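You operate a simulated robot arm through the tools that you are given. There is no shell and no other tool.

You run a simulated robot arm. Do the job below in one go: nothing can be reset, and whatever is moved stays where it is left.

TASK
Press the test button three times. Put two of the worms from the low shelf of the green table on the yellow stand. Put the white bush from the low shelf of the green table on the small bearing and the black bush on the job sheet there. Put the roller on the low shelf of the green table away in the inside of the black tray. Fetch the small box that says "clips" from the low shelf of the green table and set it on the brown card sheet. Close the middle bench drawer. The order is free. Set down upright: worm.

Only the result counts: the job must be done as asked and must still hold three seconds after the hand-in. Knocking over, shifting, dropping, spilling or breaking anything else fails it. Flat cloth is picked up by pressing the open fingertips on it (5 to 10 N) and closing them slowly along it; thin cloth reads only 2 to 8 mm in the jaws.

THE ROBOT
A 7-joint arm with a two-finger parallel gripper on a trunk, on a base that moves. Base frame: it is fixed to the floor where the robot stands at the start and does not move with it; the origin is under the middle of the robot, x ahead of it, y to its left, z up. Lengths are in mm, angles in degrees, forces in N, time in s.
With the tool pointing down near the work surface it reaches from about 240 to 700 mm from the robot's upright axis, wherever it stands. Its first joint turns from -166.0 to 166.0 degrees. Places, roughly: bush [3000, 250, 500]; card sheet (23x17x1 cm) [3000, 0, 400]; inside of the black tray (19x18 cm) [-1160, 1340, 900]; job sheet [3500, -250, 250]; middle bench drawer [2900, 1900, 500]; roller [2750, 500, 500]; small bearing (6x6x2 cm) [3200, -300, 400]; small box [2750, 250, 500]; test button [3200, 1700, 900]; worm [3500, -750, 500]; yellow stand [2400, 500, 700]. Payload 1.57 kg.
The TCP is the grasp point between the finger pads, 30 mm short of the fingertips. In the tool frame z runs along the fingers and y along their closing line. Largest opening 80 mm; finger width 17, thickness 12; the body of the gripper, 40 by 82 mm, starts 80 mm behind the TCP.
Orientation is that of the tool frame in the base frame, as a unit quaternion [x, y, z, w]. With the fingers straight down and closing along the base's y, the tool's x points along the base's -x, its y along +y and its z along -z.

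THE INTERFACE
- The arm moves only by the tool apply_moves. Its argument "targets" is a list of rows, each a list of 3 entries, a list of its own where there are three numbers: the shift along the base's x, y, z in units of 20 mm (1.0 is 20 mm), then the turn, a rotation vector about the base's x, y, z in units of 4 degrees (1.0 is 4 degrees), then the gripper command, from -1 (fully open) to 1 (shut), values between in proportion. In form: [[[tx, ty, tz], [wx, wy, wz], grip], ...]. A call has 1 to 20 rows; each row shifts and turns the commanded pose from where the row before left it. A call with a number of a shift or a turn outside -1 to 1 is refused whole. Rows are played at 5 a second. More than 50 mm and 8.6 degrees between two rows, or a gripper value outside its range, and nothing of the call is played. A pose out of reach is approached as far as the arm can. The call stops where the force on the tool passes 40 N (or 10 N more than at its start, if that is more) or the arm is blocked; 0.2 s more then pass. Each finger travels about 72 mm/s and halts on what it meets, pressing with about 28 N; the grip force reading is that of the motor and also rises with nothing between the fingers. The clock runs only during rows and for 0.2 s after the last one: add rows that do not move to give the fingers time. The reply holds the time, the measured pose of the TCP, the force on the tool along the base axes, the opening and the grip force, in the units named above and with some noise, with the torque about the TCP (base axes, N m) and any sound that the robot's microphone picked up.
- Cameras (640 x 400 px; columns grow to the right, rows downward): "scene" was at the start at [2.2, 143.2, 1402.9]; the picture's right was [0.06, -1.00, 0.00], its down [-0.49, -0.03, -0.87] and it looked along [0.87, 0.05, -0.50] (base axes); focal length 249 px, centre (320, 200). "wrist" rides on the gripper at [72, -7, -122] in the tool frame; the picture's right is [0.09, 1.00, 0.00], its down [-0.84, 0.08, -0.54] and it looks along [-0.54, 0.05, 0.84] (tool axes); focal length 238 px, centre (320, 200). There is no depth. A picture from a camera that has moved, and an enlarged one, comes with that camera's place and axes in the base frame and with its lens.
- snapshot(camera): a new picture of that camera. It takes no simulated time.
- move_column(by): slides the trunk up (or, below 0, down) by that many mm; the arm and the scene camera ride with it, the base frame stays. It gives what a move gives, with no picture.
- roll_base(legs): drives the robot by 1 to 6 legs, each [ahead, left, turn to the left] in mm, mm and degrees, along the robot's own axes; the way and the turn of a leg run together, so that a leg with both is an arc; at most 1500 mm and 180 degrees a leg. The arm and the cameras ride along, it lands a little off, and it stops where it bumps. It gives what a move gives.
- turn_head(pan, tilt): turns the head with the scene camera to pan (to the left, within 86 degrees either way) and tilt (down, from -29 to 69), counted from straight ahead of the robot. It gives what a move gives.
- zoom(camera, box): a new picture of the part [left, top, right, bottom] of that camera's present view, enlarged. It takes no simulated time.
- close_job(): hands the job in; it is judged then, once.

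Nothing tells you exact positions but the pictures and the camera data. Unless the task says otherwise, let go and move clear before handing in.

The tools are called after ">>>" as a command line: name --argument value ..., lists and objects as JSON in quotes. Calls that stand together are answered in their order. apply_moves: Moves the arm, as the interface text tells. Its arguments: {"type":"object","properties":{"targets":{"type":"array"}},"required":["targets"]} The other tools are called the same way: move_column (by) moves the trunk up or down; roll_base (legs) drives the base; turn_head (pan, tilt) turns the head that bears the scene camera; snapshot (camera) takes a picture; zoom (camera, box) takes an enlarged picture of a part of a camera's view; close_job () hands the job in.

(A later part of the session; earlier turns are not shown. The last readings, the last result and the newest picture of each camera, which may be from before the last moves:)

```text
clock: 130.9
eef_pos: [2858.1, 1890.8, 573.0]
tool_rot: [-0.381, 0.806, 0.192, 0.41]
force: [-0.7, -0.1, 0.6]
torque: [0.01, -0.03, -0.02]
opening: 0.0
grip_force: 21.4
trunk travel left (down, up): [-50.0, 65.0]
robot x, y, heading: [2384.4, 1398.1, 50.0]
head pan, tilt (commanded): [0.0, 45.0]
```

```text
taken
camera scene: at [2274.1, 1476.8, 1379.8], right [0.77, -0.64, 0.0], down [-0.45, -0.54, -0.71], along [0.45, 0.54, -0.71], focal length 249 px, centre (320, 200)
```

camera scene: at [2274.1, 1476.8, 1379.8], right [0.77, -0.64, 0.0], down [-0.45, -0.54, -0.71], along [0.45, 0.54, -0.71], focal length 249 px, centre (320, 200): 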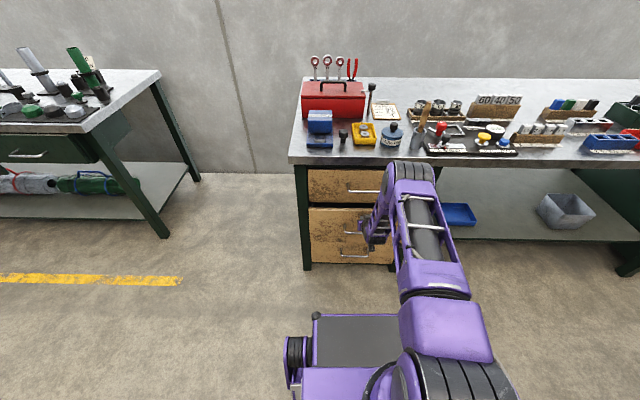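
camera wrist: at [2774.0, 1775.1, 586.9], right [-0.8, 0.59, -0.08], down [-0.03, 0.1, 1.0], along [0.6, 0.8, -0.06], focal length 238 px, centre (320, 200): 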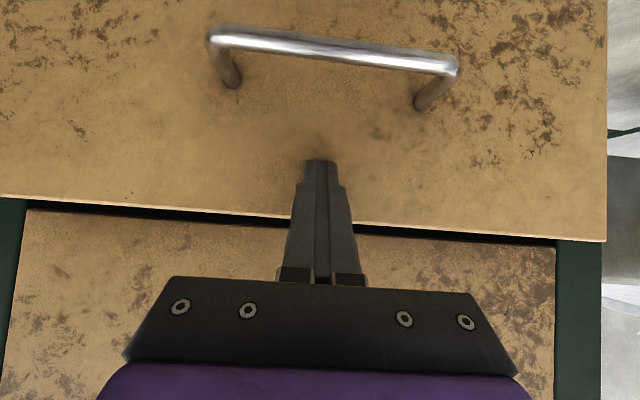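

Nearly closed. Continue in small steps until it stops.

>>> apply_moves --targets '[[[0.33, 0.376, 0], [0, 0, 0], 1], [[0.33, 0.376, 0], [0, 0, 0], 1], [[0.33, 0.376, 0], [0, 0, 0], 1], [[0.33, 0.376, 0], [0, 0, 0], 1], [[0.33, 0.376, 0], [0, 0, 0], 1]]'

>>> snapshot --camera "wrist"

>>> zoom --camera "scene" --box '[280, 140, 440, 290]'

```text
clock: 132.1
eef_pos: [2883.6, 1918.7, 569.9]
tool_rot: [-0.382, 0.809, 0.189, 0.405]
force: [-4.9, -5.4, 3.3]
torque: [0.0, -0.04, -0.01]
opening: 0.1
grip_force: 21.5
trunk travel left (down, up): [-50.0, 65.0]
robot x, y, heading: [2387.1, 1397.7, 49.9]
head pan, tilt (commanded): [0.0, 45.0]
stopped in row 5: the force on the tool passed its limit at 54 N (the readings are from after the stop); the commanded pose is now the measured one
```

```text
taken
camera wrist: at [2800.2, 1804.2, 584.8], right [-0.8, 0.59, -0.08], down [-0.02, 0.11, 0.99], along [0.6, 0.8, -0.07], focal length 238 px, centre (320, 200)
```

wrist: 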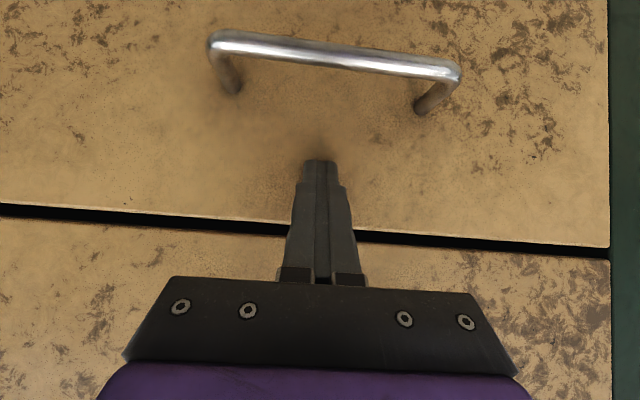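

```text
2.67 times, centred on (360, 215) of scene
camera zoom: at [2273.2, 1475.9, 1379.9], right [0.77, -0.64, 0.0], down [-0.45, -0.54, -0.71], along [0.45, 0.54, -0.71], focal length 663 px, centre (213, 160)
```

zoom: 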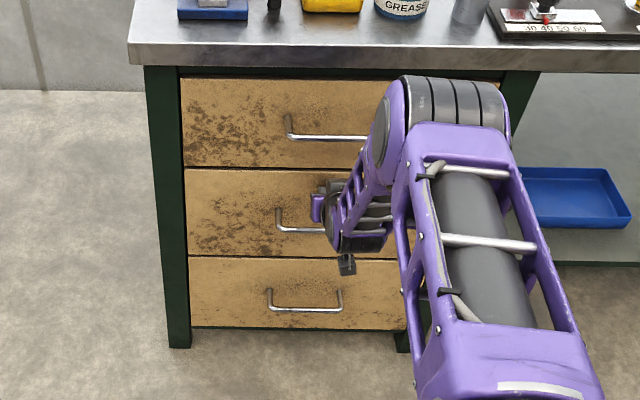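

The drawer hit its stop and is flush. Retracting the hand, then looking along the bench for the test button.

>>> apply_moves --targets '[[[-0.5, -0.56, 0], [0, 0, 0], 1], [[-0.5, -0.56, 0], [0, 0, 0], 1], [[-0.6, -0.7, 0], [0, 0, 0], 1], [[-0.6, -0.7, 0], [0, 0, 0], 1], [[-0.6, -0.7, 0], [0, 0, 0], 1], [[-0.6, -0.7, 0], [0, 0, 0], 1], [[-0.6, -0.7, 0], [0, 0, 0], 1], [[-0.6, -0.7, 0], [0, 0, 0], 1], [[-0.6, -0.7, 0.5], [0, 0, 0], 1], [[-0.6, -0.7, 1], [0, 0, 0], 1], [[0, 0, 1], [0, 0, 0], 1], [[0, 0, 1], [0, 0, 0], 1], [[0, 0, 1], [0, 0, 0], 1], [[0, 0, 1], [0, 0, 0], 1], [[0, 0, 1], [0, 0, 0], 1], [[0, 0, 1], [0, 0, 0], 1], [[0, 0, 1], [0, 0, 0], 1], [[0, 0, 1], [0, 0, 0], 1]]'

>>> turn_head --pan 0 --tilt 35

>>> snapshot --camera "scene"

>>> snapshot --camera "wrist"

```text
clock: 135.9
eef_pos: [2768.4, 1783.0, 758.8]
tool_rot: [-0.383, 0.809, 0.189, 0.405]
force: [0.2, 0.6, 0.3]
torque: [-0.01, -0.01, -0.01]
opening: 0.0
grip_force: 21.3
trunk travel left (down, up): [-50.0, 65.0]
robot x, y, heading: [2385.1, 1397.6, 50.2]
head pan, tilt (commanded): [0.0, 45.0]
```

```text
clock: 136.6
eef_pos: [2767.8, 1784.2, 759.0]
tool_rot: [-0.383, 0.809, 0.189, 0.404]
force: [-0.1, 0.5, 0.7]
torque: [-0.01, 0.01, -0.01]
opening: 0.1
grip_force: 20.9
trunk travel left (down, up): [-50.0, 65.0]
robot x, y, heading: [2383.1, 1396.1, 50.2]
head pan, tilt (commanded): [0.0, 35.0]
```

```text
taken
camera scene: at [2278.1, 1481.7, 1394.6], right [0.77, -0.64, 0.0], down [-0.37, -0.44, -0.82], along [0.53, 0.63, -0.57], focal length 249 px, centre (320, 200)
```

scene: 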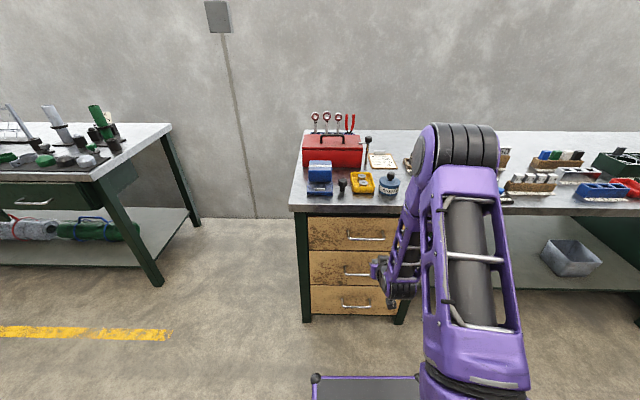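

```text
taken
camera wrist: at [2685.6, 1670.1, 774.4], right [-0.8, 0.59, -0.08], down [-0.02, 0.1, 0.99], along [0.6, 0.8, -0.07], focal length 238 px, centre (320, 200)
```

wrist: 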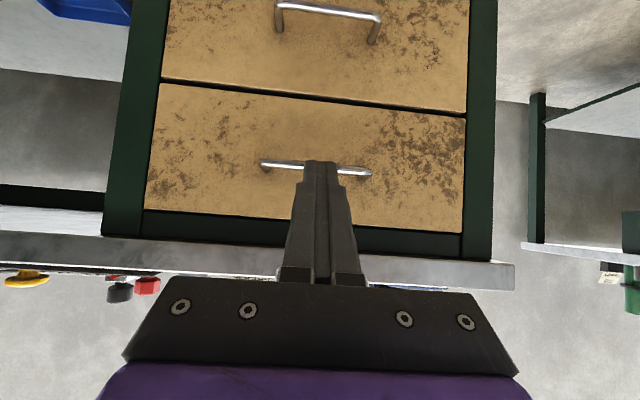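

The drawer is closed flush. I'll slide right along the bench to find the test button.

>>> roll_base --legs '[[0, -330, 0]]'

>>> snapshot --camera "scene"

```text
clock: 140.3
eef_pos: [3021.0, 1573.9, 759.1]
tool_rot: [-0.383, 0.808, 0.189, 0.405]
force: [0.3, -0.4, 0.4]
torque: [0.03, 0.05, -0.01]
opening: 0.0
grip_force: 21.3
trunk travel left (down, up): [-50.0, 65.0]
robot x, y, heading: [2637.5, 1182.7, 50.4]
head pan, tilt (commanded): [0.0, 35.0]
```

```text
taken
camera scene: at [2530.6, 1270.6, 1394.7], right [0.77, -0.64, 0.0], down [-0.37, -0.44, -0.82], along [0.52, 0.63, -0.57], focal length 249 px, centre (320, 200)
```

scene: 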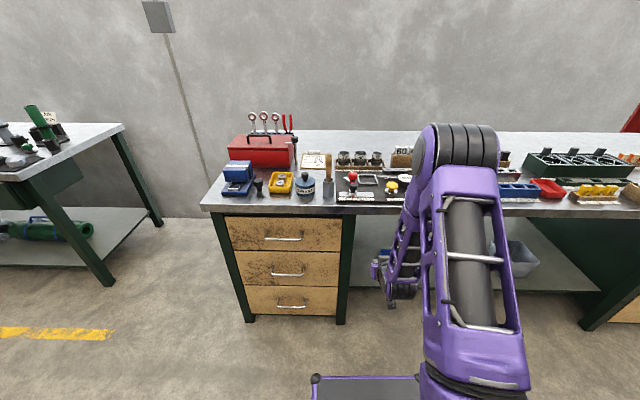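

>>> zoom --camera "scene" --box '[290, 130, 430, 220]'

>>> zoom --camera "scene" --box '[480, 130, 640, 220]'

>>> snapshot --camera "wrist"

```text
4.44 times, centred on (360, 175) of scene
camera zoom: at [2530.6, 1270.6, 1394.7], right [0.77, -0.64, 0.0], down [-0.37, -0.44, -0.82], along [0.52, 0.63, -0.57], focal length 1105 px, centre (142, 311)
```

zoom: 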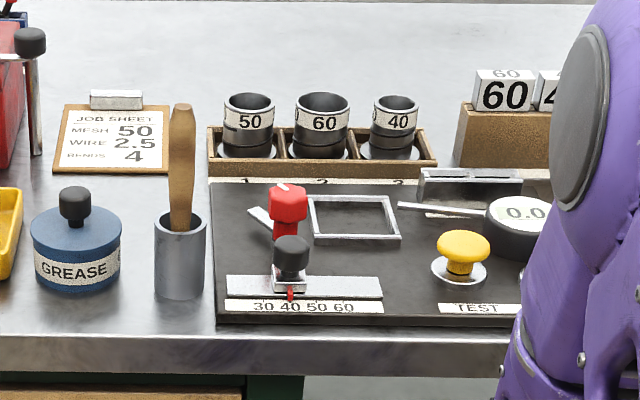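

```text
4.00 times, centred on (560, 175) of scene
camera zoom: at [2530.6, 1270.6, 1394.7], right [0.77, -0.64, 0.0], down [-0.37, -0.44, -0.82], along [0.52, 0.63, -0.57], focal length 995 px, centre (-640, 300)
```

zoom: 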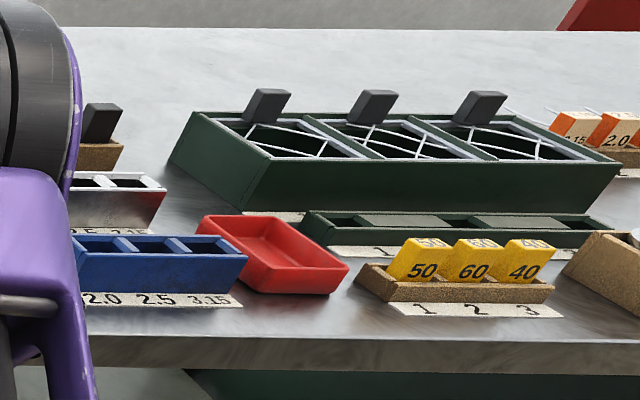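

```text
taken
camera wrist: at [2937.6, 1459.9, 774.5], right [-0.8, 0.59, -0.08], down [-0.02, 0.1, 0.99], along [0.59, 0.8, -0.07], focal length 238 px, centre (320, 200)
```

wrist: 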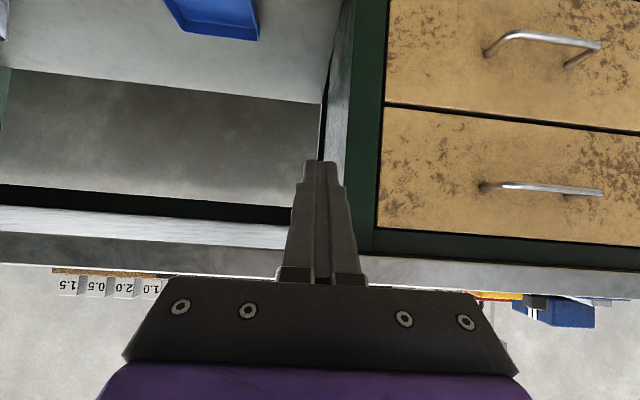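

The TEST button is the yellow mushroom button, about (3258,1716,900), on the black panel. I'll raise the hand and turn it to nearly vertical before moving in.

>>> apply_moves --targets '[[[0, 0, 1], [-0.766, 0.643, 0], 1], [[0, 0, 1], [-0.766, 0.643, 0], 1], [[0, 0, 1], [-0.766, 0.643, 0], 1], [[0, 0, 1], [-0.766, 0.643, 0], 1], [[0, 0, 1], [-0.766, 0.643, 0], 1], [[0, 0, 1], [-0.766, 0.643, 0], 1], [[0, 0, 1], [-0.766, 0.643, 0], 1], [[0, 0, 1], [-0.766, 0.643, 0], 1], [[0, 0, 1], [-0.766, 0.643, 0], 1], [[0, 0, 1], [-0.766, 0.643, 0], 1], [[0, 0, 1], [0, 0, 0], 1], [[0, 0, 1], [0, 0, 0], 1], [[0, 0, 1], [0, 0, 0], 1], [[0, 0, 1], [0, 0, 0], 1], [[0, 0, 1], [0, 0, 0], 1]]'

>>> roll_base --legs '[[180, -100, 0]]'

>>> snapshot --camera "wrist"

>>> snapshot --camera "scene"

```text
clock: 143.5
eef_pos: [3019.6, 1575.0, 1059.2]
tool_rot: [-0.424, 0.898, 0.051, 0.102]
force: [0.5, -0.2, 0.3]
torque: [0.0, -0.01, -0.01]
opening: 0.0
grip_force: 21.5
trunk travel left (down, up): [-50.0, 65.0]
robot x, y, heading: [2635.3, 1187.8, 50.3]
head pan, tilt (commanded): [0.0, 35.0]
```

```text
clock: 145.2
eef_pos: [3212.8, 1650.1, 1058.1]
tool_rot: [-0.424, 0.898, 0.05, 0.104]
force: [0.0, 0.7, 0.2]
torque: [0.01, 0.0, 0.02]
opening: 0.0
grip_force: 20.7
trunk travel left (down, up): [-50.0, 65.0]
robot x, y, heading: [2829.8, 1261.1, 50.2]
head pan, tilt (commanded): [0.0, 35.0]
```

```text
taken
camera wrist: at [3157.1, 1568.7, 1160.8], right [-0.83, 0.56, -0.02], down [0.38, 0.58, 0.72], along [0.41, 0.59, -0.7], focal length 238 px, centre (320, 200)
```

wrist: 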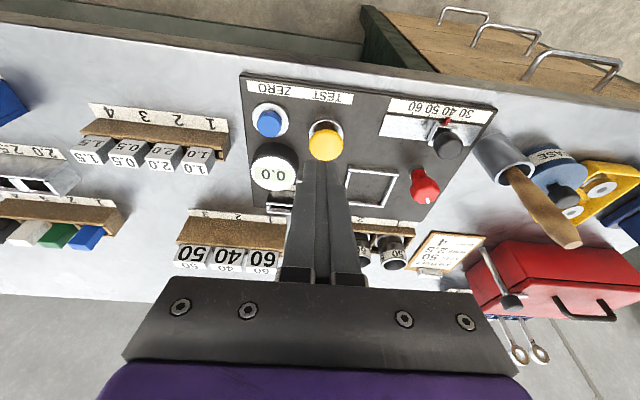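

```text
taken
camera scene: at [2722.8, 1347.0, 1394.6], right [0.77, -0.64, 0.0], down [-0.37, -0.44, -0.82], along [0.52, 0.63, -0.57], focal length 249 px, centre (320, 200)
```

scene: 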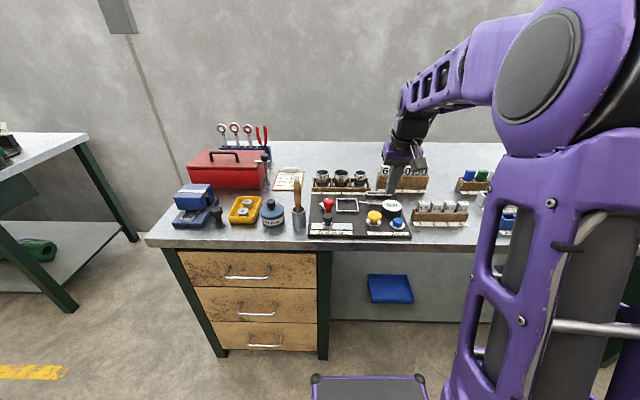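

Labels confirm: yellow is TEST, blue is ZERO. Triangulated TEST at about (3247,1709,899). Moving the closed fingertips right above it.

>>> apply_moves --targets '[[[0.25, 0.447, -0.5], [0, 0, 0], 1], [[0.25, 0.447, -0.8], [0, 0, 0], 1], [[0.25, 0.447, -0.8], [0, 0, 0], 1], [[0.25, 0.447, -0.8], [0, 0, 0], 1], [[0.25, 0.447, -0.8], [0, 0, 0], 1], [[0.25, 0.447, -0.8], [0, 0, 0], 1]]'

>>> snapshot --camera "wrist"

>>> zoom --camera "scene" --box '[300, 150, 440, 250]'

```text
clock: 146.6
eef_pos: [3242.1, 1703.1, 968.0]
tool_rot: [-0.425, 0.898, 0.051, 0.102]
force: [-0.9, 0.5, -0.1]
torque: [0.0, -0.04, 0.02]
opening: 0.0
grip_force: 21.2
trunk travel left (down, up): [-50.0, 65.0]
robot x, y, heading: [2831.0, 1260.7, 50.0]
head pan, tilt (commanded): [0.0, 35.0]
```

```text
taken
camera wrist: at [3186.9, 1622.5, 1070.2], right [-0.83, 0.56, -0.02], down [0.38, 0.58, 0.72], along [0.41, 0.59, -0.7], focal length 238 px, centre (320, 200)
```

wrist: 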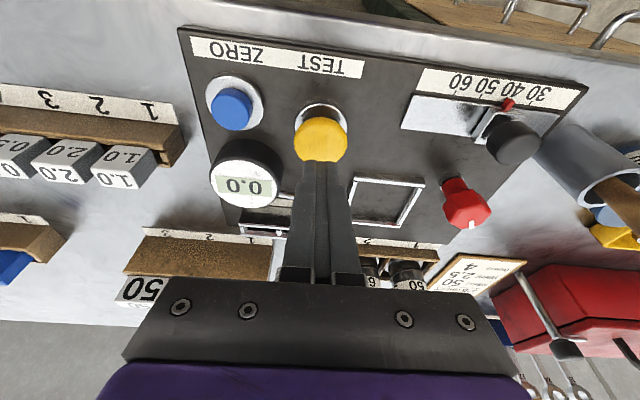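

```text
4.00 times, centred on (370, 200) of scene
camera zoom: at [2722.8, 1347.0, 1394.7], right [0.77, -0.64, 0.0], down [-0.37, -0.44, -0.82], along [0.52, 0.63, -0.57], focal length 995 px, centre (120, 200)
```

zoom: 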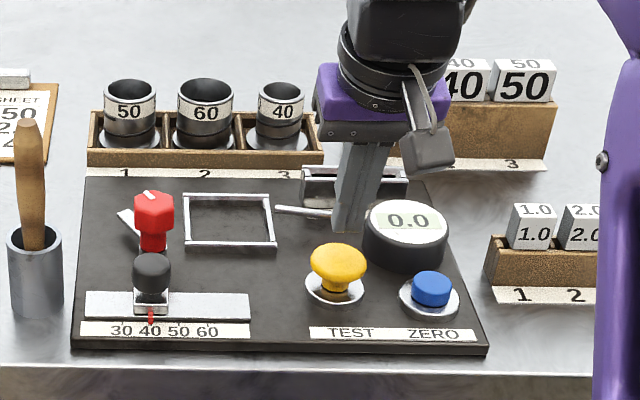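

The fingertips are aligned about 35 mm above the yellow TEST button. Pressing down in small steps.

>>> apply_moves --targets '[[[0, 0, -0.5], [0, 0, 0], 1], [[0, 0, -0.5], [0, 0, 0], 1], [[0, 0, -0.4], [0, 0, 0], 1], [[0, 0, -0.2], [0, 0, 0], 1], [[0, 0, -0.2], [0, 0, 0], 1]]'

>>> snapshot --camera "wrist"

```text
clock: 147.8
eef_pos: [3242.1, 1704.0, 934.6]
tool_rot: [-0.425, 0.898, 0.052, 0.103]
force: [-3.9, -1.9, 9.3]
torque: [-0.06, 0.11, -0.05]
opening: 0.0
grip_force: 21.3
trunk travel left (down, up): [-50.0, 65.0]
robot x, y, heading: [2829.8, 1262.2, 50.0]
head pan, tilt (commanded): [0.0, 35.0]
heard: click
```

```text
taken
camera wrist: at [3186.3, 1622.4, 1035.9], right [-0.83, 0.56, -0.02], down [0.38, 0.58, 0.72], along [0.41, 0.59, -0.69], focal length 238 px, centre (320, 200)
```

wrist: 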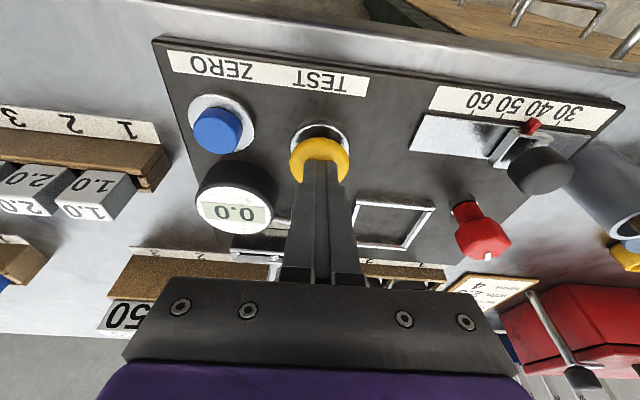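

A click was heard: first press. Lifting to release it.

>>> apply_moves --targets '[[[0, 0, 0.4], [0, 0, 0], 1], [[0, 0, 0.5], [0, 0, 0], 1], [[0, 0, 0], [0, 0, 0], 1]]'

>>> apply_moves --targets '[[[0, 0, -0.5], [0, 0, 0], 1], [[0, 0, -0.2], [0, 0, 0], 1], [[0, 0, -0.2], [0, 0, 0], 1]]'

>>> snapshot --camera "wrist"

```text
clock: 148.6
eef_pos: [3242.6, 1703.4, 950.3]
tool_rot: [-0.425, 0.898, 0.052, 0.103]
force: [-0.3, 0.3, 0.0]
torque: [-0.01, 0.0, -0.01]
opening: 0.0
grip_force: 21.1
trunk travel left (down, up): [-50.0, 65.0]
robot x, y, heading: [2830.1, 1262.1, 50.3]
head pan, tilt (commanded): [0.0, 35.0]
```

```text
clock: 149.4
eef_pos: [3242.4, 1702.6, 934.0]
tool_rot: [-0.424, 0.898, 0.05, 0.104]
force: [-3.4, -3.7, 9.3]
torque: [-0.11, 0.11, 0.0]
opening: 0.0
grip_force: 21.1
trunk travel left (down, up): [-50.0, 65.0]
robot x, y, heading: [2831.5, 1259.5, 50.0]
head pan, tilt (commanded): [0.0, 35.0]
heard: click
```

```text
taken
camera wrist: at [3186.8, 1621.8, 1035.8], right [-0.83, 0.56, -0.02], down [0.38, 0.58, 0.72], along [0.42, 0.59, -0.69], focal length 238 px, centre (320, 200)
```

wrist: 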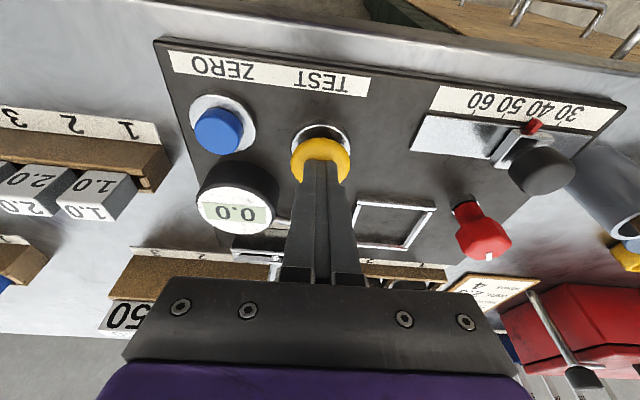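

Second click. Releasing and pressing a third time.

>>> apply_moves --targets '[[[0, 0, 0.4], [0, 0, 0], 1], [[0, 0, 0.5], [0, 0, 0], 1], [[0, 0, 0], [0, 0, 0], 1]]'

>>> apply_moves --targets '[[[0, 0, -0.5], [0, 0, 0], 1], [[0, 0, -0.2], [0, 0, 0], 1], [[0, 0, -0.2], [0, 0, 0], 1]]'

>>> apply_moves --targets '[[[0, 0, 0.5], [0, 0, 0], 1], [[0, 0, 1], [0, 0, 0], 1], [[0, 0, 1], [0, 0, 0], 1], [[0, 0, 1], [0, 0, 0], 1], [[-0.3, -0.35, 1], [0, 0, 0], 1], [[-0.3, -0.35, 1], [0, 0, 0], 1], [[-0.3, -0.35, 1], [0, 0, 0], 1]]'

>>> snapshot --camera "wrist"

```text
clock: 150.2
eef_pos: [3243.8, 1703.7, 951.0]
tool_rot: [-0.424, 0.899, 0.051, 0.103]
force: [-0.1, 0.5, -0.7]
torque: [0.0, -0.02, -0.01]
opening: 0.0
grip_force: 21.4
trunk travel left (down, up): [-50.0, 65.0]
robot x, y, heading: [2829.3, 1259.4, 50.1]
head pan, tilt (commanded): [0.0, 35.0]
```

```text
clock: 151.0
eef_pos: [3241.6, 1703.5, 935.1]
tool_rot: [-0.425, 0.898, 0.052, 0.104]
force: [-2.3, -0.2, 8.3]
torque: [-0.02, 0.06, -0.03]
opening: 0.2
grip_force: 21.7
trunk travel left (down, up): [-50.0, 65.0]
robot x, y, heading: [2831.9, 1260.0, 50.1]
head pan, tilt (commanded): [0.0, 35.0]
heard: click
```

```text
clock: 152.6
eef_pos: [3222.8, 1682.1, 1062.7]
tool_rot: [-0.425, 0.898, 0.051, 0.102]
force: [0.5, 0.4, 0.1]
torque: [0.01, 0.02, -0.01]
opening: 0.0
grip_force: 21.1
trunk travel left (down, up): [-50.0, 65.0]
robot x, y, heading: [2832.1, 1260.1, 50.5]
head pan, tilt (commanded): [0.0, 35.0]
```

```text
taken
camera wrist: at [3168.8, 1600.2, 1165.4], right [-0.83, 0.56, -0.02], down [0.38, 0.58, 0.72], along [0.41, 0.59, -0.7], focal length 238 px, centre (320, 200)
```

wrist: 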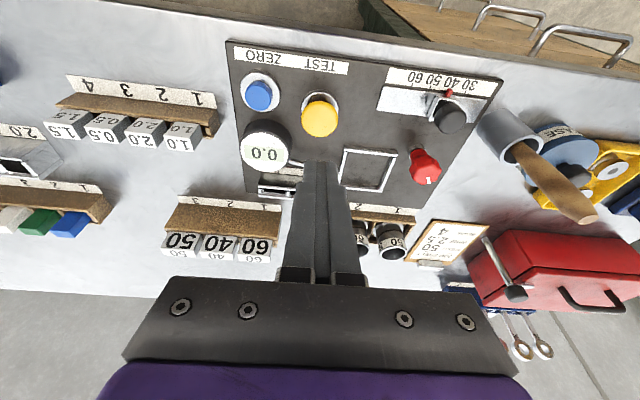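

Three presses clicked. Now I'll retract the hand, turn around and go to the aisle behind the green table.

>>> apply_moves --targets '[[[-0.6, -0.72, 0.5], [0, 0, 0], -1], [[-0.6, -0.72, 0.5], [0, 0, 0], -1], [[-0.6, -0.72, 0.5], [0, 0, 0], -1], [[-0.6, -0.72, 0.5], [0, 0, 0], -1], [[-0.6, -0.72, 0.5], [0, 0, 0], -1], [[-0.6, -0.72, 0.5], [0, 0, 0], -1], [[-0.6, -0.72, 0.5], [0, 0, 0], -1], [[-0.6, -0.72, 0.5], [0, 0, 0], -1]]'

>>> roll_base --legs '[[-60, 0, 0], [0, 0, 90], [0, 0, 90]]'

>>> turn_head --pan 0 --tilt 35

>>> snapshot --camera "scene"

```text
clock: 154.4
eef_pos: [3131.5, 1566.2, 1134.3]
tool_rot: [-0.422, 0.901, 0.048, 0.093]
force: [-0.2, 0.5, -0.2]
torque: [0.0, -0.02, -0.02]
opening: 80.0
grip_force: 0.1
trunk travel left (down, up): [-50.0, 65.0]
robot x, y, heading: [2829.7, 1259.8, 49.9]
head pan, tilt (commanded): [0.0, 35.0]
```

```text
clock: 163.2
eef_pos: [2493.3, 905.7, 1139.4]
tool_rot: [0.898, 0.427, -0.098, 0.05]
force: [0.6, 1.2, 0.2]
torque: [0.0, 0.0, 0.01]
opening: 79.9
grip_force: 0.0
trunk travel left (down, up): [-50.0, 65.0]
robot x, y, heading: [2789.4, 1213.1, -129.5]
head pan, tilt (commanded): [0.0, 35.0]
```

```text
clock: 163.8
eef_pos: [2491.5, 905.3, 1136.1]
tool_rot: [0.898, 0.427, -0.095, 0.048]
force: [0.2, 0.1, -0.4]
torque: [-0.02, 0.04, 0.0]
opening: 80.3
grip_force: 0.0
trunk travel left (down, up): [-50.0, 65.0]
robot x, y, heading: [2792.1, 1212.4, -129.4]
head pan, tilt (commanded): [0.0, 35.0]
```

```text
taken
camera scene: at [2894.0, 1130.5, 1401.1], right [-0.7, 0.72, 0.0], down [0.37, 0.36, -0.86], along [-0.62, -0.6, -0.51], focal length 249 px, centre (320, 200)
```

scene: 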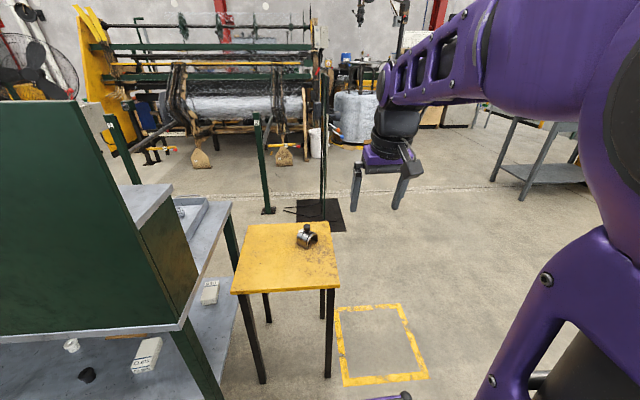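

I see the table's open back: clips, black and white bushes near the rear edge. Driving along the back aisle to face them.

>>> roll_base --legs '[[-135, 0, 0], [0, 672, 0]]'

>>> turn_head --pan 0 --tilt 45

>>> snapshot --camera "scene"

```text
clock: 171.6
eef_pos: [3091.7, 583.9, 1136.1]
tool_rot: [0.9, 0.424, -0.095, 0.048]
force: [0.4, -0.6, -0.2]
torque: [0.0, -0.01, -0.06]
opening: 80.1
grip_force: 0.1
trunk travel left (down, up): [-50.0, 65.0]
robot x, y, heading: [3389.9, 889.2, -129.9]
head pan, tilt (commanded): [0.0, 35.0]
```

```text
clock: 172.3
eef_pos: [3091.0, 583.6, 1133.9]
tool_rot: [0.9, 0.424, -0.093, 0.048]
force: [-0.4, -0.2, 0.5]
torque: [0.03, -0.02, 0.04]
opening: 80.3
grip_force: 0.1
trunk travel left (down, up): [-50.0, 65.0]
robot x, y, heading: [3394.6, 890.9, -129.7]
head pan, tilt (commanded): [0.0, 45.0]
```

```text
taken
camera scene: at [3495.1, 805.7, 1400.3], right [-0.7, 0.71, 0.0], down [0.37, 0.37, -0.85], along [-0.61, -0.6, -0.52], focal length 249 px, centre (320, 200)
```

scene: 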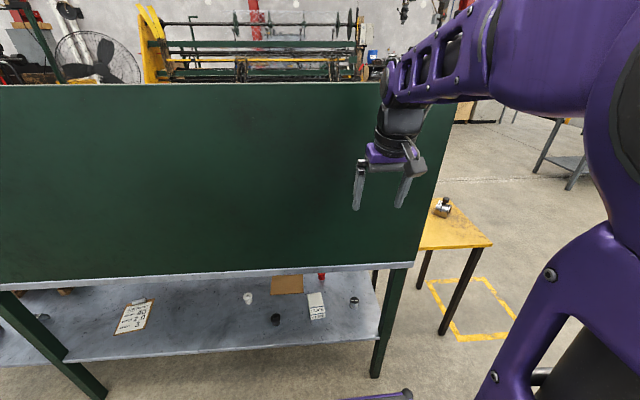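

Good view of the shelf from behind. Zooming for exact positions.

>>> zoom --camera "scene" --box '[220, 260, 380, 360]'

>>> zoom --camera "scene" --box '[60, 260, 220, 360]'

```text
4.00 times, centred on (300, 310) of scene
camera zoom: at [3495.1, 805.7, 1400.3], right [-0.7, 0.71, 0.0], down [0.37, 0.37, -0.85], along [-0.61, -0.6, -0.52], focal length 995 px, centre (400, -240)
```

zoom: 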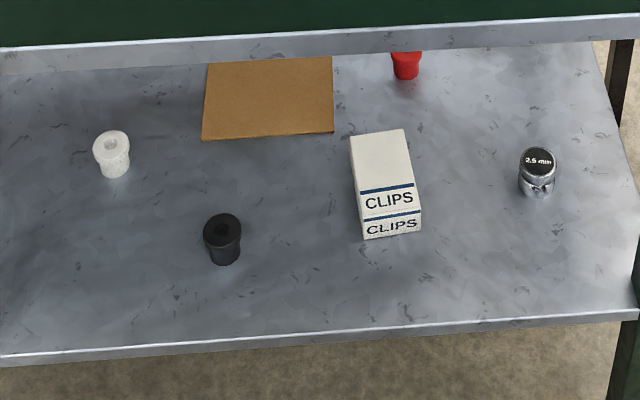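

```text
4.00 times, centred on (140, 310) of scene
camera zoom: at [3495.1, 805.7, 1400.3], right [-0.7, 0.71, 0.0], down [0.37, 0.37, -0.85], along [-0.61, -0.6, -0.52], focal length 995 px, centre (1040, -240)
```

zoom: 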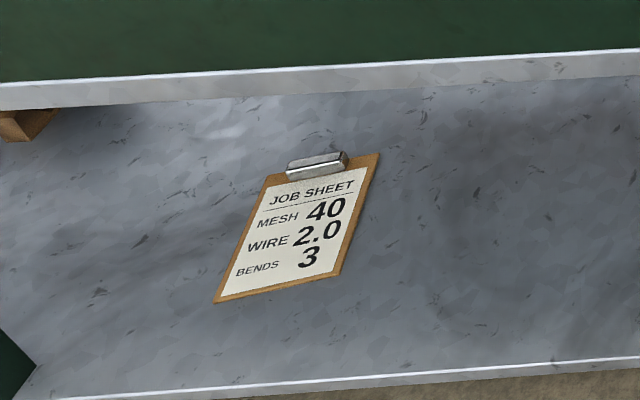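

From behind: clips box about 65×115×31 mm at s≈250,d≈387; black bush at s≈436,d≈460; white at s≈574,d≈341; roller at s≈75,d≈395. I'll move opposite the black bush, lower the trunk, and bring the tilted hand down.

>>> roll_base --legs '[[-20, 275, -1.5]]'

>>> move_column --by -50

>>> apply_moves --targets '[[[-0.43, -0.51, 0], [-0.769, 0.639, 0], -1], [[-0.43, -0.51, 0], [-0.769, 0.639, 0], -1], [[-0.43, -0.51, -1], [-0.769, 0.639, 0], -1], [[-0.43, -0.51, -1], [-0.769, 0.639, 0], -1], [[-0.43, -0.51, -1], [-0.769, 0.639, 0], -1], [[-0.43, -0.51, -1], [-0.769, 0.639, 0], -1], [[0, 0, -1], [-0.769, 0.639, 0], -1], [[0, 0, -1], [-0.769, 0.639, 0], -1], [[0, 0, -1], [-0.769, 0.639, 0], -1], [[0, 0, -1], [-0.769, 0.639, 0], -1], [[0, 0, -1], [0, 0, 0], -1], [[0, 0, -1], [0, 0, 0], -1], [[0, 0, -1], [0, 0, 0], -1], [[0, 0, -1], [0, 0, 0], -1], [[0, 0, -1], [0, 0, 0], -1], [[0, 0, -1], [0, 0, 0], -1], [[0, 0, -1], [0, 0, 0], -1], [[0, 0, -1], [0, 0, 0], -1], [[0, 0, -1], [0, 0, 0], -1], [[0, 0, -1], [0, 0, 0], -1]]'

>>> snapshot --camera "scene"

>>> snapshot --camera "wrist"

```text
clock: 175.5
eef_pos: [3304.1, 428.7, 1133.9]
tool_rot: [0.905, 0.413, -0.093, 0.045]
force: [0.1, -0.2, -0.8]
torque: [-0.01, 0.01, 0.01]
opening: 79.8
grip_force: 0.1
trunk travel left (down, up): [-50.0, 65.0]
robot x, y, heading: [3612.0, 727.6, -131.2]
head pan, tilt (commanded): [0.0, 45.0]
```

```text
clock: 176.4
eef_pos: [3305.0, 428.6, 1083.1]
tool_rot: [0.905, 0.412, -0.091, 0.045]
force: [0.3, 0.4, 0.4]
torque: [0.01, 0.0, -0.05]
opening: 80.0
grip_force: 0.0
trunk travel left (down, up): [0.0, 115.0]
robot x, y, heading: [3612.8, 728.8, -131.2]
head pan, tilt (commanded): [0.0, 45.0]
```

```text
clock: 180.7
eef_pos: [3264.5, 356.9, 760.5]
tool_rot: [0.826, 0.384, -0.365, 0.192]
force: [0.4, -0.1, -0.1]
torque: [-0.01, 0.0, 0.03]
opening: 80.0
grip_force: 0.2
out of reach, approached as far as the arm can: row 8, 9, 10, 11
trunk travel left (down, up): [0.0, 115.0]
robot x, y, heading: [3614.4, 727.6, -131.3]
head pan, tilt (commanded): [0.0, 45.0]
```

```text
taken
camera scene: at [3726.0, 641.0, 1329.9], right [-0.75, 0.66, 0.0], down [0.47, 0.53, -0.71], along [-0.47, -0.53, -0.71], focal length 249 px, centre (320, 200)
```

scene: 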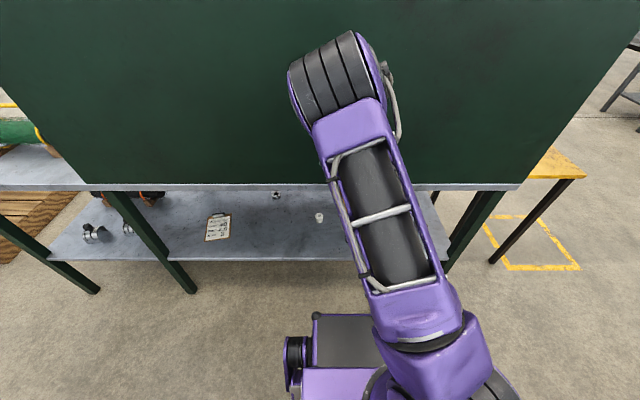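

```text
taken
camera wrist: at [3347.1, 468.7, 786.7], right [0.81, -0.58, -0.03], down [-0.06, -0.14, 0.99], along [-0.58, -0.8, -0.15], focal length 238 px, centre (320, 200)
```

wrist: 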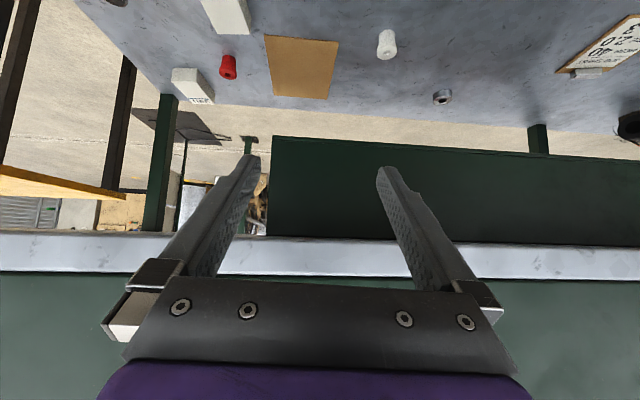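

The drawers only reach to about d=260, so the rear half of the shelf is open up to the tabletop. Lowering the hand further behind the table.

>>> apply_moves --targets '[[[0, 0, -1], [0, 0, 0], -1], [[0, 0, -1], [0, 0, 0], -1], [[0, 0, -1], [0, 0, 0], -1], [[0, 0, -1], [0, 0, 0], -1], [[0, 0, -1], [0, 0, 0], -1], [[0, 0, -1], [0, 0, 0], -1], [[0, 0, -1], [0, 0, 0], -1], [[0, 0, -1], [0, 0, 0], -1], [[0, 0, -1], [0, 0, 0], -1], [[0, 0, -1], [0, 0, 0], -1], [[0, 0, -1], [0, 0, 0], -1], [[0, 0, -1], [0, 0, 0], -1], [[0, 0, -1], [0, 0, 0], -1]]'

>>> snapshot --camera "scene"

>>> snapshot --camera "wrist"

```text
clock: 183.4
eef_pos: [3264.2, 357.3, 662.5]
tool_rot: [0.826, 0.384, -0.364, 0.193]
force: [-0.2, -0.1, 0.7]
torque: [0.02, 0.04, 0.02]
opening: 79.8
grip_force: 0.1
out of reach, approached as far as the arm can: row 6, 7, 8, 9, 10, 11, 12, 13
trunk travel left (down, up): [0.0, 115.0]
robot x, y, heading: [3612.2, 728.8, -131.4]
head pan, tilt (commanded): [0.0, 45.0]
```

```text
taken
camera scene: at [3726.0, 640.8, 1329.8], right [-0.75, 0.66, 0.0], down [0.47, 0.53, -0.71], along [-0.47, -0.53, -0.71], focal length 249 px, centre (320, 200)
```

scene: 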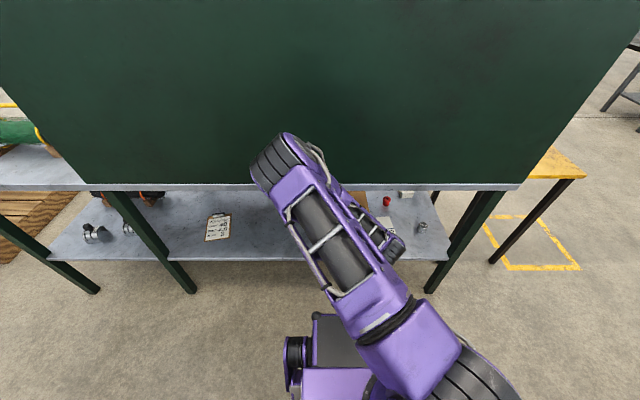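

```text
taken
camera wrist: at [3347.5, 468.4, 687.7], right [0.81, -0.58, -0.03], down [-0.06, -0.14, 0.99], along [-0.58, -0.8, -0.15], focal length 238 px, centre (320, 200)
```

wrist: 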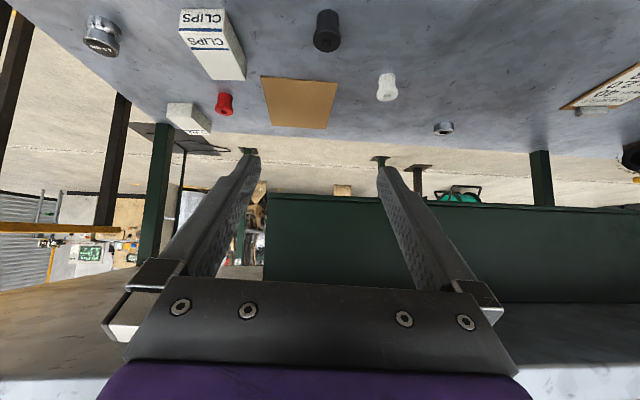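

Lowering got stuck at z≈662 in this arm posture. I'll back the hand off a bit and try lowering closer to the robot, as worked before.

>>> apply_moves --targets '[[[0, 0, 1], [0, 0, 0], -1], [[0, 0, 1], [0, 0, 0], -1], [[0, 0, 1], [0, 0, 0], -1], [[0.33, 0.375, 0], [0, 0, 0], -1], [[0.33, 0.375, 0], [0, 0, 0], -1], [[0.33, 0.375, 0], [0, 0, 0], -1], [[0.33, 0.375, 0], [0, 0, 0], -1], [[0.33, 0.375, 0], [0, 0, 0], -1], [[0.33, 0.375, 0], [0, 0, 0], -1], [[0, 0, -1], [0, 0, 0], -1], [[0, 0, -1], [0, 0, 0], -1], [[0, 0, -1], [0, 0, 0], -1], [[0, 0, -1], [0, 0, 0], -1], [[0, 0, -1], [0, 0, 0], -1], [[0, 0, -1], [0, 0, 0], -1]]'

>>> snapshot --camera "scene"

```text
clock: 186.7
eef_pos: [3303.0, 402.9, 689.8]
tool_rot: [0.827, 0.385, -0.362, 0.193]
force: [0.3, 0.1, 0.2]
torque: [-0.01, 0.03, -0.02]
opening: 80.0
grip_force: 0.0
out of reach, approached as far as the arm can: row 11, 12, 13, 14, 15
trunk travel left (down, up): [0.0, 115.0]
robot x, y, heading: [3611.9, 729.8, -131.4]
head pan, tilt (commanded): [0.0, 45.0]
```

```text
taken
camera scene: at [3726.0, 640.8, 1329.8], right [-0.75, 0.66, 0.0], down [0.47, 0.53, -0.71], along [-0.47, -0.53, -0.71], focal length 249 px, centre (320, 200)
```

scene: 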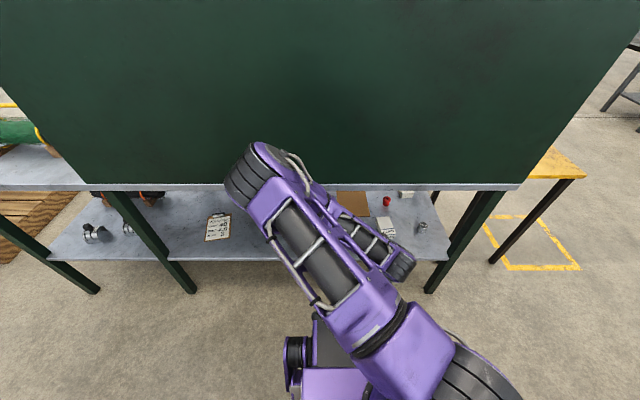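

The elbow has swung into a bad posture with the trunk low. I'll raise the trunk back and lift the hand, then yaw the tool left to swing the elbow to the right.

>>> move_column --by 50

>>> apply_moves --targets '[[[0, 0, 1], [0, 0, 0], -1], [[0, 0, 1], [0, 0, 0], -1], [[0, 0, 1], [0, 0, 0], -1], [[0, 0, 1], [0, 0, 0.5], -1], [[0, 0, 1], [0, 0, 1], -1], [[0, 0, 0], [0, 0, 1], -1], [[0, 0, 0], [0, 0, 1], -1], [[0, 0, 0], [0, 0, 1], -1], [[0, 0, 0], [0, 0, 1], -1], [[0, 0, 0], [0, 0, 1], -1], [[0, 0, 0], [0, 0, 1], -1]]'

>>> snapshot --camera "scene"

```text
clock: 187.6
eef_pos: [3303.7, 402.6, 740.6]
tool_rot: [0.827, 0.385, -0.363, 0.192]
force: [-0.6, -0.1, 0.4]
torque: [0.04, 0.03, -0.02]
opening: 79.8
grip_force: 0.0
trunk travel left (down, up): [-50.0, 65.0]
robot x, y, heading: [3614.1, 731.7, -131.4]
head pan, tilt (commanded): [0.0, 45.0]
```

```text
clock: 190.0
eef_pos: [3304.1, 402.6, 840.2]
tool_rot: [0.698, 0.587, -0.3, 0.281]
force: [-0.5, -0.6, 0.4]
torque: [0.01, 0.01, 0.02]
opening: 80.1
grip_force: 0.0
trunk travel left (down, up): [-50.0, 65.0]
robot x, y, heading: [3615.3, 733.1, -131.3]
head pan, tilt (commanded): [0.0, 45.0]
```

```text
taken
camera scene: at [3726.0, 640.8, 1379.8], right [-0.75, 0.66, 0.0], down [0.47, 0.53, -0.71], along [-0.47, -0.53, -0.71], focal length 249 px, centre (320, 200)
```

scene: 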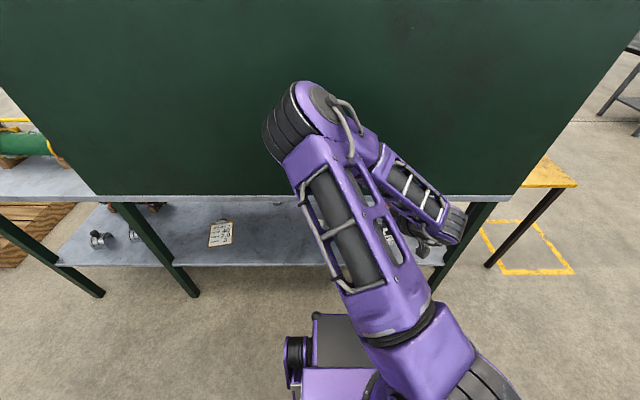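

The elbow is still on the wrong side. I'll return to the original high tool-down posture to reset it.

>>> apply_moves --targets '[[[0, 0, 0], [0, 0, -1], -1], [[0, 0, 0], [0, 0, -1], -1], [[0, 0, 0.5], [0, 0, -1], -1], [[0, 0, 1], [0, 0, -1], -1], [[0, 0, 1], [0, 0, -1], -1], [[0, 0, 1], [0, 0, -1], -1], [[0, 0, 1], [0, 0, -1], -1], [[0, 0, 1], [0.76, -0.65, -0.5], -1], [[0, 0, 1], [0.76, -0.65, 0], -1], [[0, 0, 1], [0.76, -0.65, 0], -1], [[0, 0, 1], [0.76, -0.65, 0], -1], [[0, 0, 1], [0.76, -0.65, 0], -1], [[0, 0, 1], [0.76, -0.65, 0], -1], [[0, 0, 1], [0.76, -0.65, 0], -1], [[0, 0, 1], [0.76, -0.65, 0], -1], [[0, 0, 1], [0.76, -0.65, 0], -1], [[0, 0, 1], [0.76, -0.65, 0], -1], [[0, 0, 1], [0.76, -0.65, 0], -1], [[0, 0, 0.5], [0.76, -0.65, 0], -1], [[0, 0, 0], [0.76, -0.65, 0], -1]]'

>>> snapshot --camera "scene"

```text
clock: 194.2
eef_pos: [3299.9, 400.5, 1161.7]
tool_rot: [0.911, 0.411, 0.038, 0.007]
force: [-0.4, -0.9, -0.2]
torque: [-0.02, 0.01, -0.03]
opening: 80.0
grip_force: 0.0
out of reach, approached as far as the arm can: row 7
trunk travel left (down, up): [-50.0, 65.0]
robot x, y, heading: [3616.6, 728.3, -131.2]
head pan, tilt (commanded): [0.0, 45.0]
```

```text
taken
camera scene: at [3726.0, 640.9, 1379.8], right [-0.75, 0.66, 0.0], down [0.47, 0.53, -0.71], along [-0.47, -0.53, -0.71], focal length 249 px, centre (320, 200)
```

scene: 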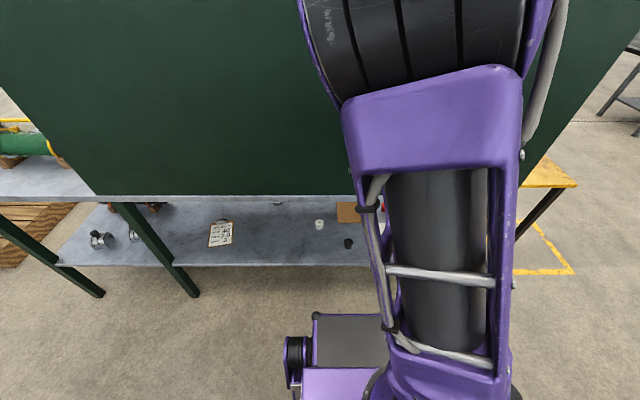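

The elbow is now straight up. I'll yaw the hand left here and see if the elbow moves right as it was originally.

>>> apply_moves --targets '[[[0, 0, 0], [0, 0, 1], -1], [[0, 0, 0], [0, 0, 1], -1], [[0, 0, 0], [0, 0, 1], -1], [[0, 0, 0], [0, 0, 1], -1], [[0, 0, 0], [0, 0, 1], -1], [[0, 0, 0], [0, 0, 1], -1], [[0, 0, 0], [0, 0, 1], -1], [[0, 0, 0], [0, 0, 1], -1], [[0, 0, 0], [0, 0, 1], -1], [[0, 0, 0], [0, 0, 1], -1]]'

>>> snapshot --camera "scene"

```text
clock: 196.4
eef_pos: [3300.5, 399.8, 1161.0]
tool_rot: [0.714, 0.699, 0.038, -0.006]
force: [0.3, -0.4, -0.1]
torque: [-0.07, -0.02, -0.04]
opening: 80.0
grip_force: 0.0
trunk travel left (down, up): [-50.0, 65.0]
robot x, y, heading: [3616.5, 727.6, -131.4]
head pan, tilt (commanded): [0.0, 45.0]
```

```text
taken
camera scene: at [3725.9, 640.8, 1379.8], right [-0.75, 0.66, 0.0], down [0.47, 0.53, -0.71], along [-0.47, -0.53, -0.71], focal length 249 px, centre (320, 200)
```

scene: 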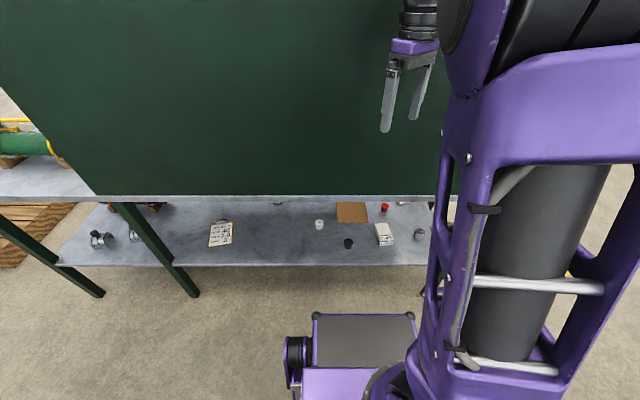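

The elbow is now on the right side. Tilting forward while yawed left, and moving slightly toward the table, then lowering.

>>> apply_moves --targets '[[[-0.33, -0.38, -0.5], [-1, 0, 0], -1], [[-0.33, -0.38, -0.5], [-1, 0, 0], -1], [[-0.33, -0.38, -0.5], [-1, 0, 0], -1], [[-0.33, -0.38, -0.5], [-1, 0, 0], -1], [[-0.33, -0.38, -1], [-1, 0, 0], -1], [[0, 0, -1], [-1, 0, 0], -1], [[0, 0, -1], [-1, 0, 0], -1], [[0, 0, -1], [-1, 0, 0], -1], [[0, 0, -1], [-1, 0, 0], -1], [[0, 0, -1], [-1, 0, 0], -1], [[0, 0, -1], [-1, 0, 0], -1], [[0, 0, -1], [-1, 0, 0], -1], [[0, 0, -1], [-1, 0, 0], -1], [[0, 0, -1], [-0.5, 0, 0], -1], [[0, 0, -1], [0, 0, 0], -1], [[0, 0, -1], [0, 0, 0], -1], [[0, 0, -1], [0, 0, 0], -1], [[0, 0, -1], [0, 0, 0], -1]]'

>>> snapshot --camera "scene"

>>> snapshot --camera "wrist"

```text
clock: 200.2
eef_pos: [3266.9, 361.9, 841.5]
tool_rot: [0.64, 0.639, -0.283, 0.319]
force: [0.0, 0.7, 0.5]
torque: [0.0, -0.02, -0.02]
opening: 79.8
grip_force: 0.0
trunk travel left (down, up): [-50.0, 65.0]
robot x, y, heading: [3611.6, 729.2, -131.1]
head pan, tilt (commanded): [0.0, 45.0]
```

```text
taken
camera scene: at [3726.1, 640.8, 1379.9], right [-0.75, 0.66, 0.0], down [0.47, 0.53, -0.71], along [-0.47, -0.53, -0.71], focal length 249 px, centre (320, 200)
```

scene: 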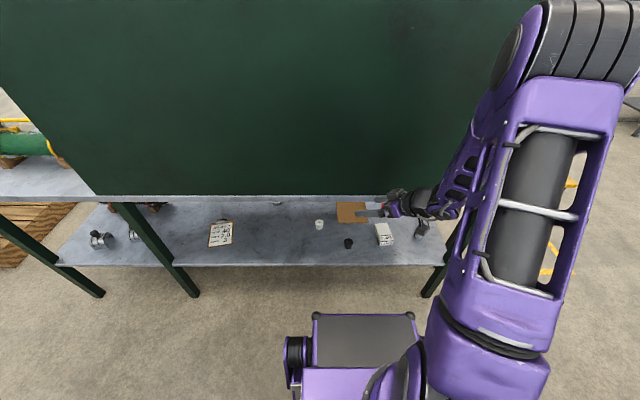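

```text
taken
camera wrist: at [3257.9, 500.3, 862.1], right [1.0, 0.08, -0.02], down [0.03, -0.11, 0.99], along [0.08, -0.99, -0.12], focal length 238 px, centre (320, 200)
```

wrist: 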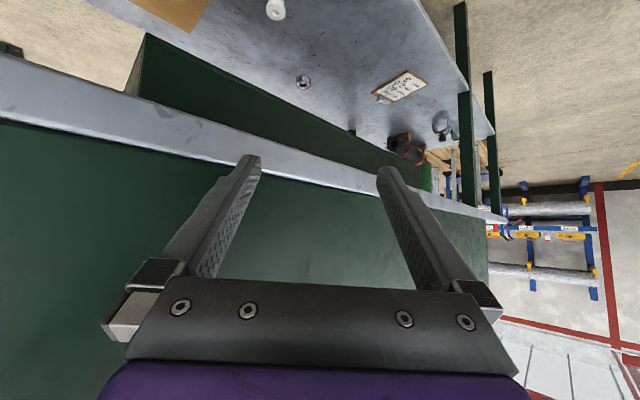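

This posture works. Continuing down to z≈490 behind the shelf.

>>> apply_moves --targets '[[[0, 0, -1], [0, 0, 0], -1], [[0, 0, -1], [0, 0, 0], -1], [[0, 0, -1], [0, 0, 0], -1], [[0, 0, -1], [0, 0, 0], -1], [[0, 0, -1], [0, 0, 0], -1], [[0, 0, -1], [0, 0, 0], -1], [[0, 0, -1], [0, 0, 0], -1], [[0, 0, -1], [0, 0, 0], -1], [[0, 0, -1], [0, 0, 0], -1], [[0, 0, -1], [0, 0, 0], -1], [[0, 0, -1], [0, 0, 0], -1], [[0, 0, -1], [0, 0, 0], -1], [[0, 0, -1], [0, 0, 0], -1], [[0, 0, -1], [0, 0, 0], -1], [[0, 0, -1], [0, 0, 0], -1], [[0, 0, -1], [0, 0, 0], -1], [[0, 0, -1], [0, 0, 0], -1]]'

>>> snapshot --camera "scene"

>>> snapshot --camera "wrist"

```text
clock: 203.8
eef_pos: [3266.8, 362.0, 501.8]
tool_rot: [0.64, 0.639, -0.283, 0.32]
force: [-1.6, 0.0, 0.7]
torque: [0.01, 0.01, 0.0]
opening: 80.2
grip_force: 0.1
trunk travel left (down, up): [-50.0, 65.0]
robot x, y, heading: [3613.6, 730.0, -131.3]
head pan, tilt (commanded): [0.0, 45.0]
```

```text
taken
camera scene: at [3726.0, 640.8, 1379.9], right [-0.75, 0.66, 0.0], down [0.47, 0.53, -0.71], along [-0.47, -0.53, -0.71], focal length 249 px, centre (320, 200)
```

scene: 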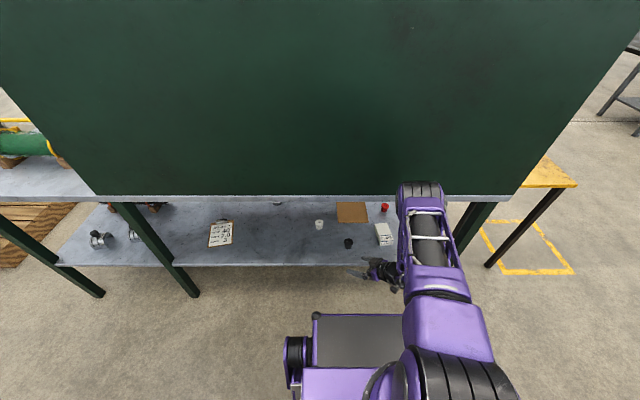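

```text
taken
camera wrist: at [3258.4, 500.5, 522.8], right [1.0, 0.08, -0.02], down [0.03, -0.11, 0.99], along [0.08, -0.99, -0.12], focal length 238 px, centre (320, 200)
```

wrist: 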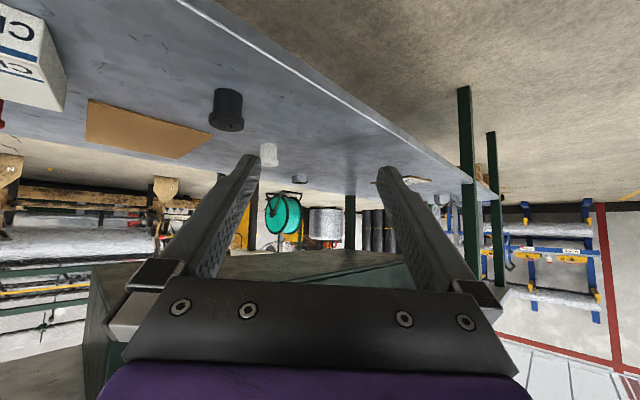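

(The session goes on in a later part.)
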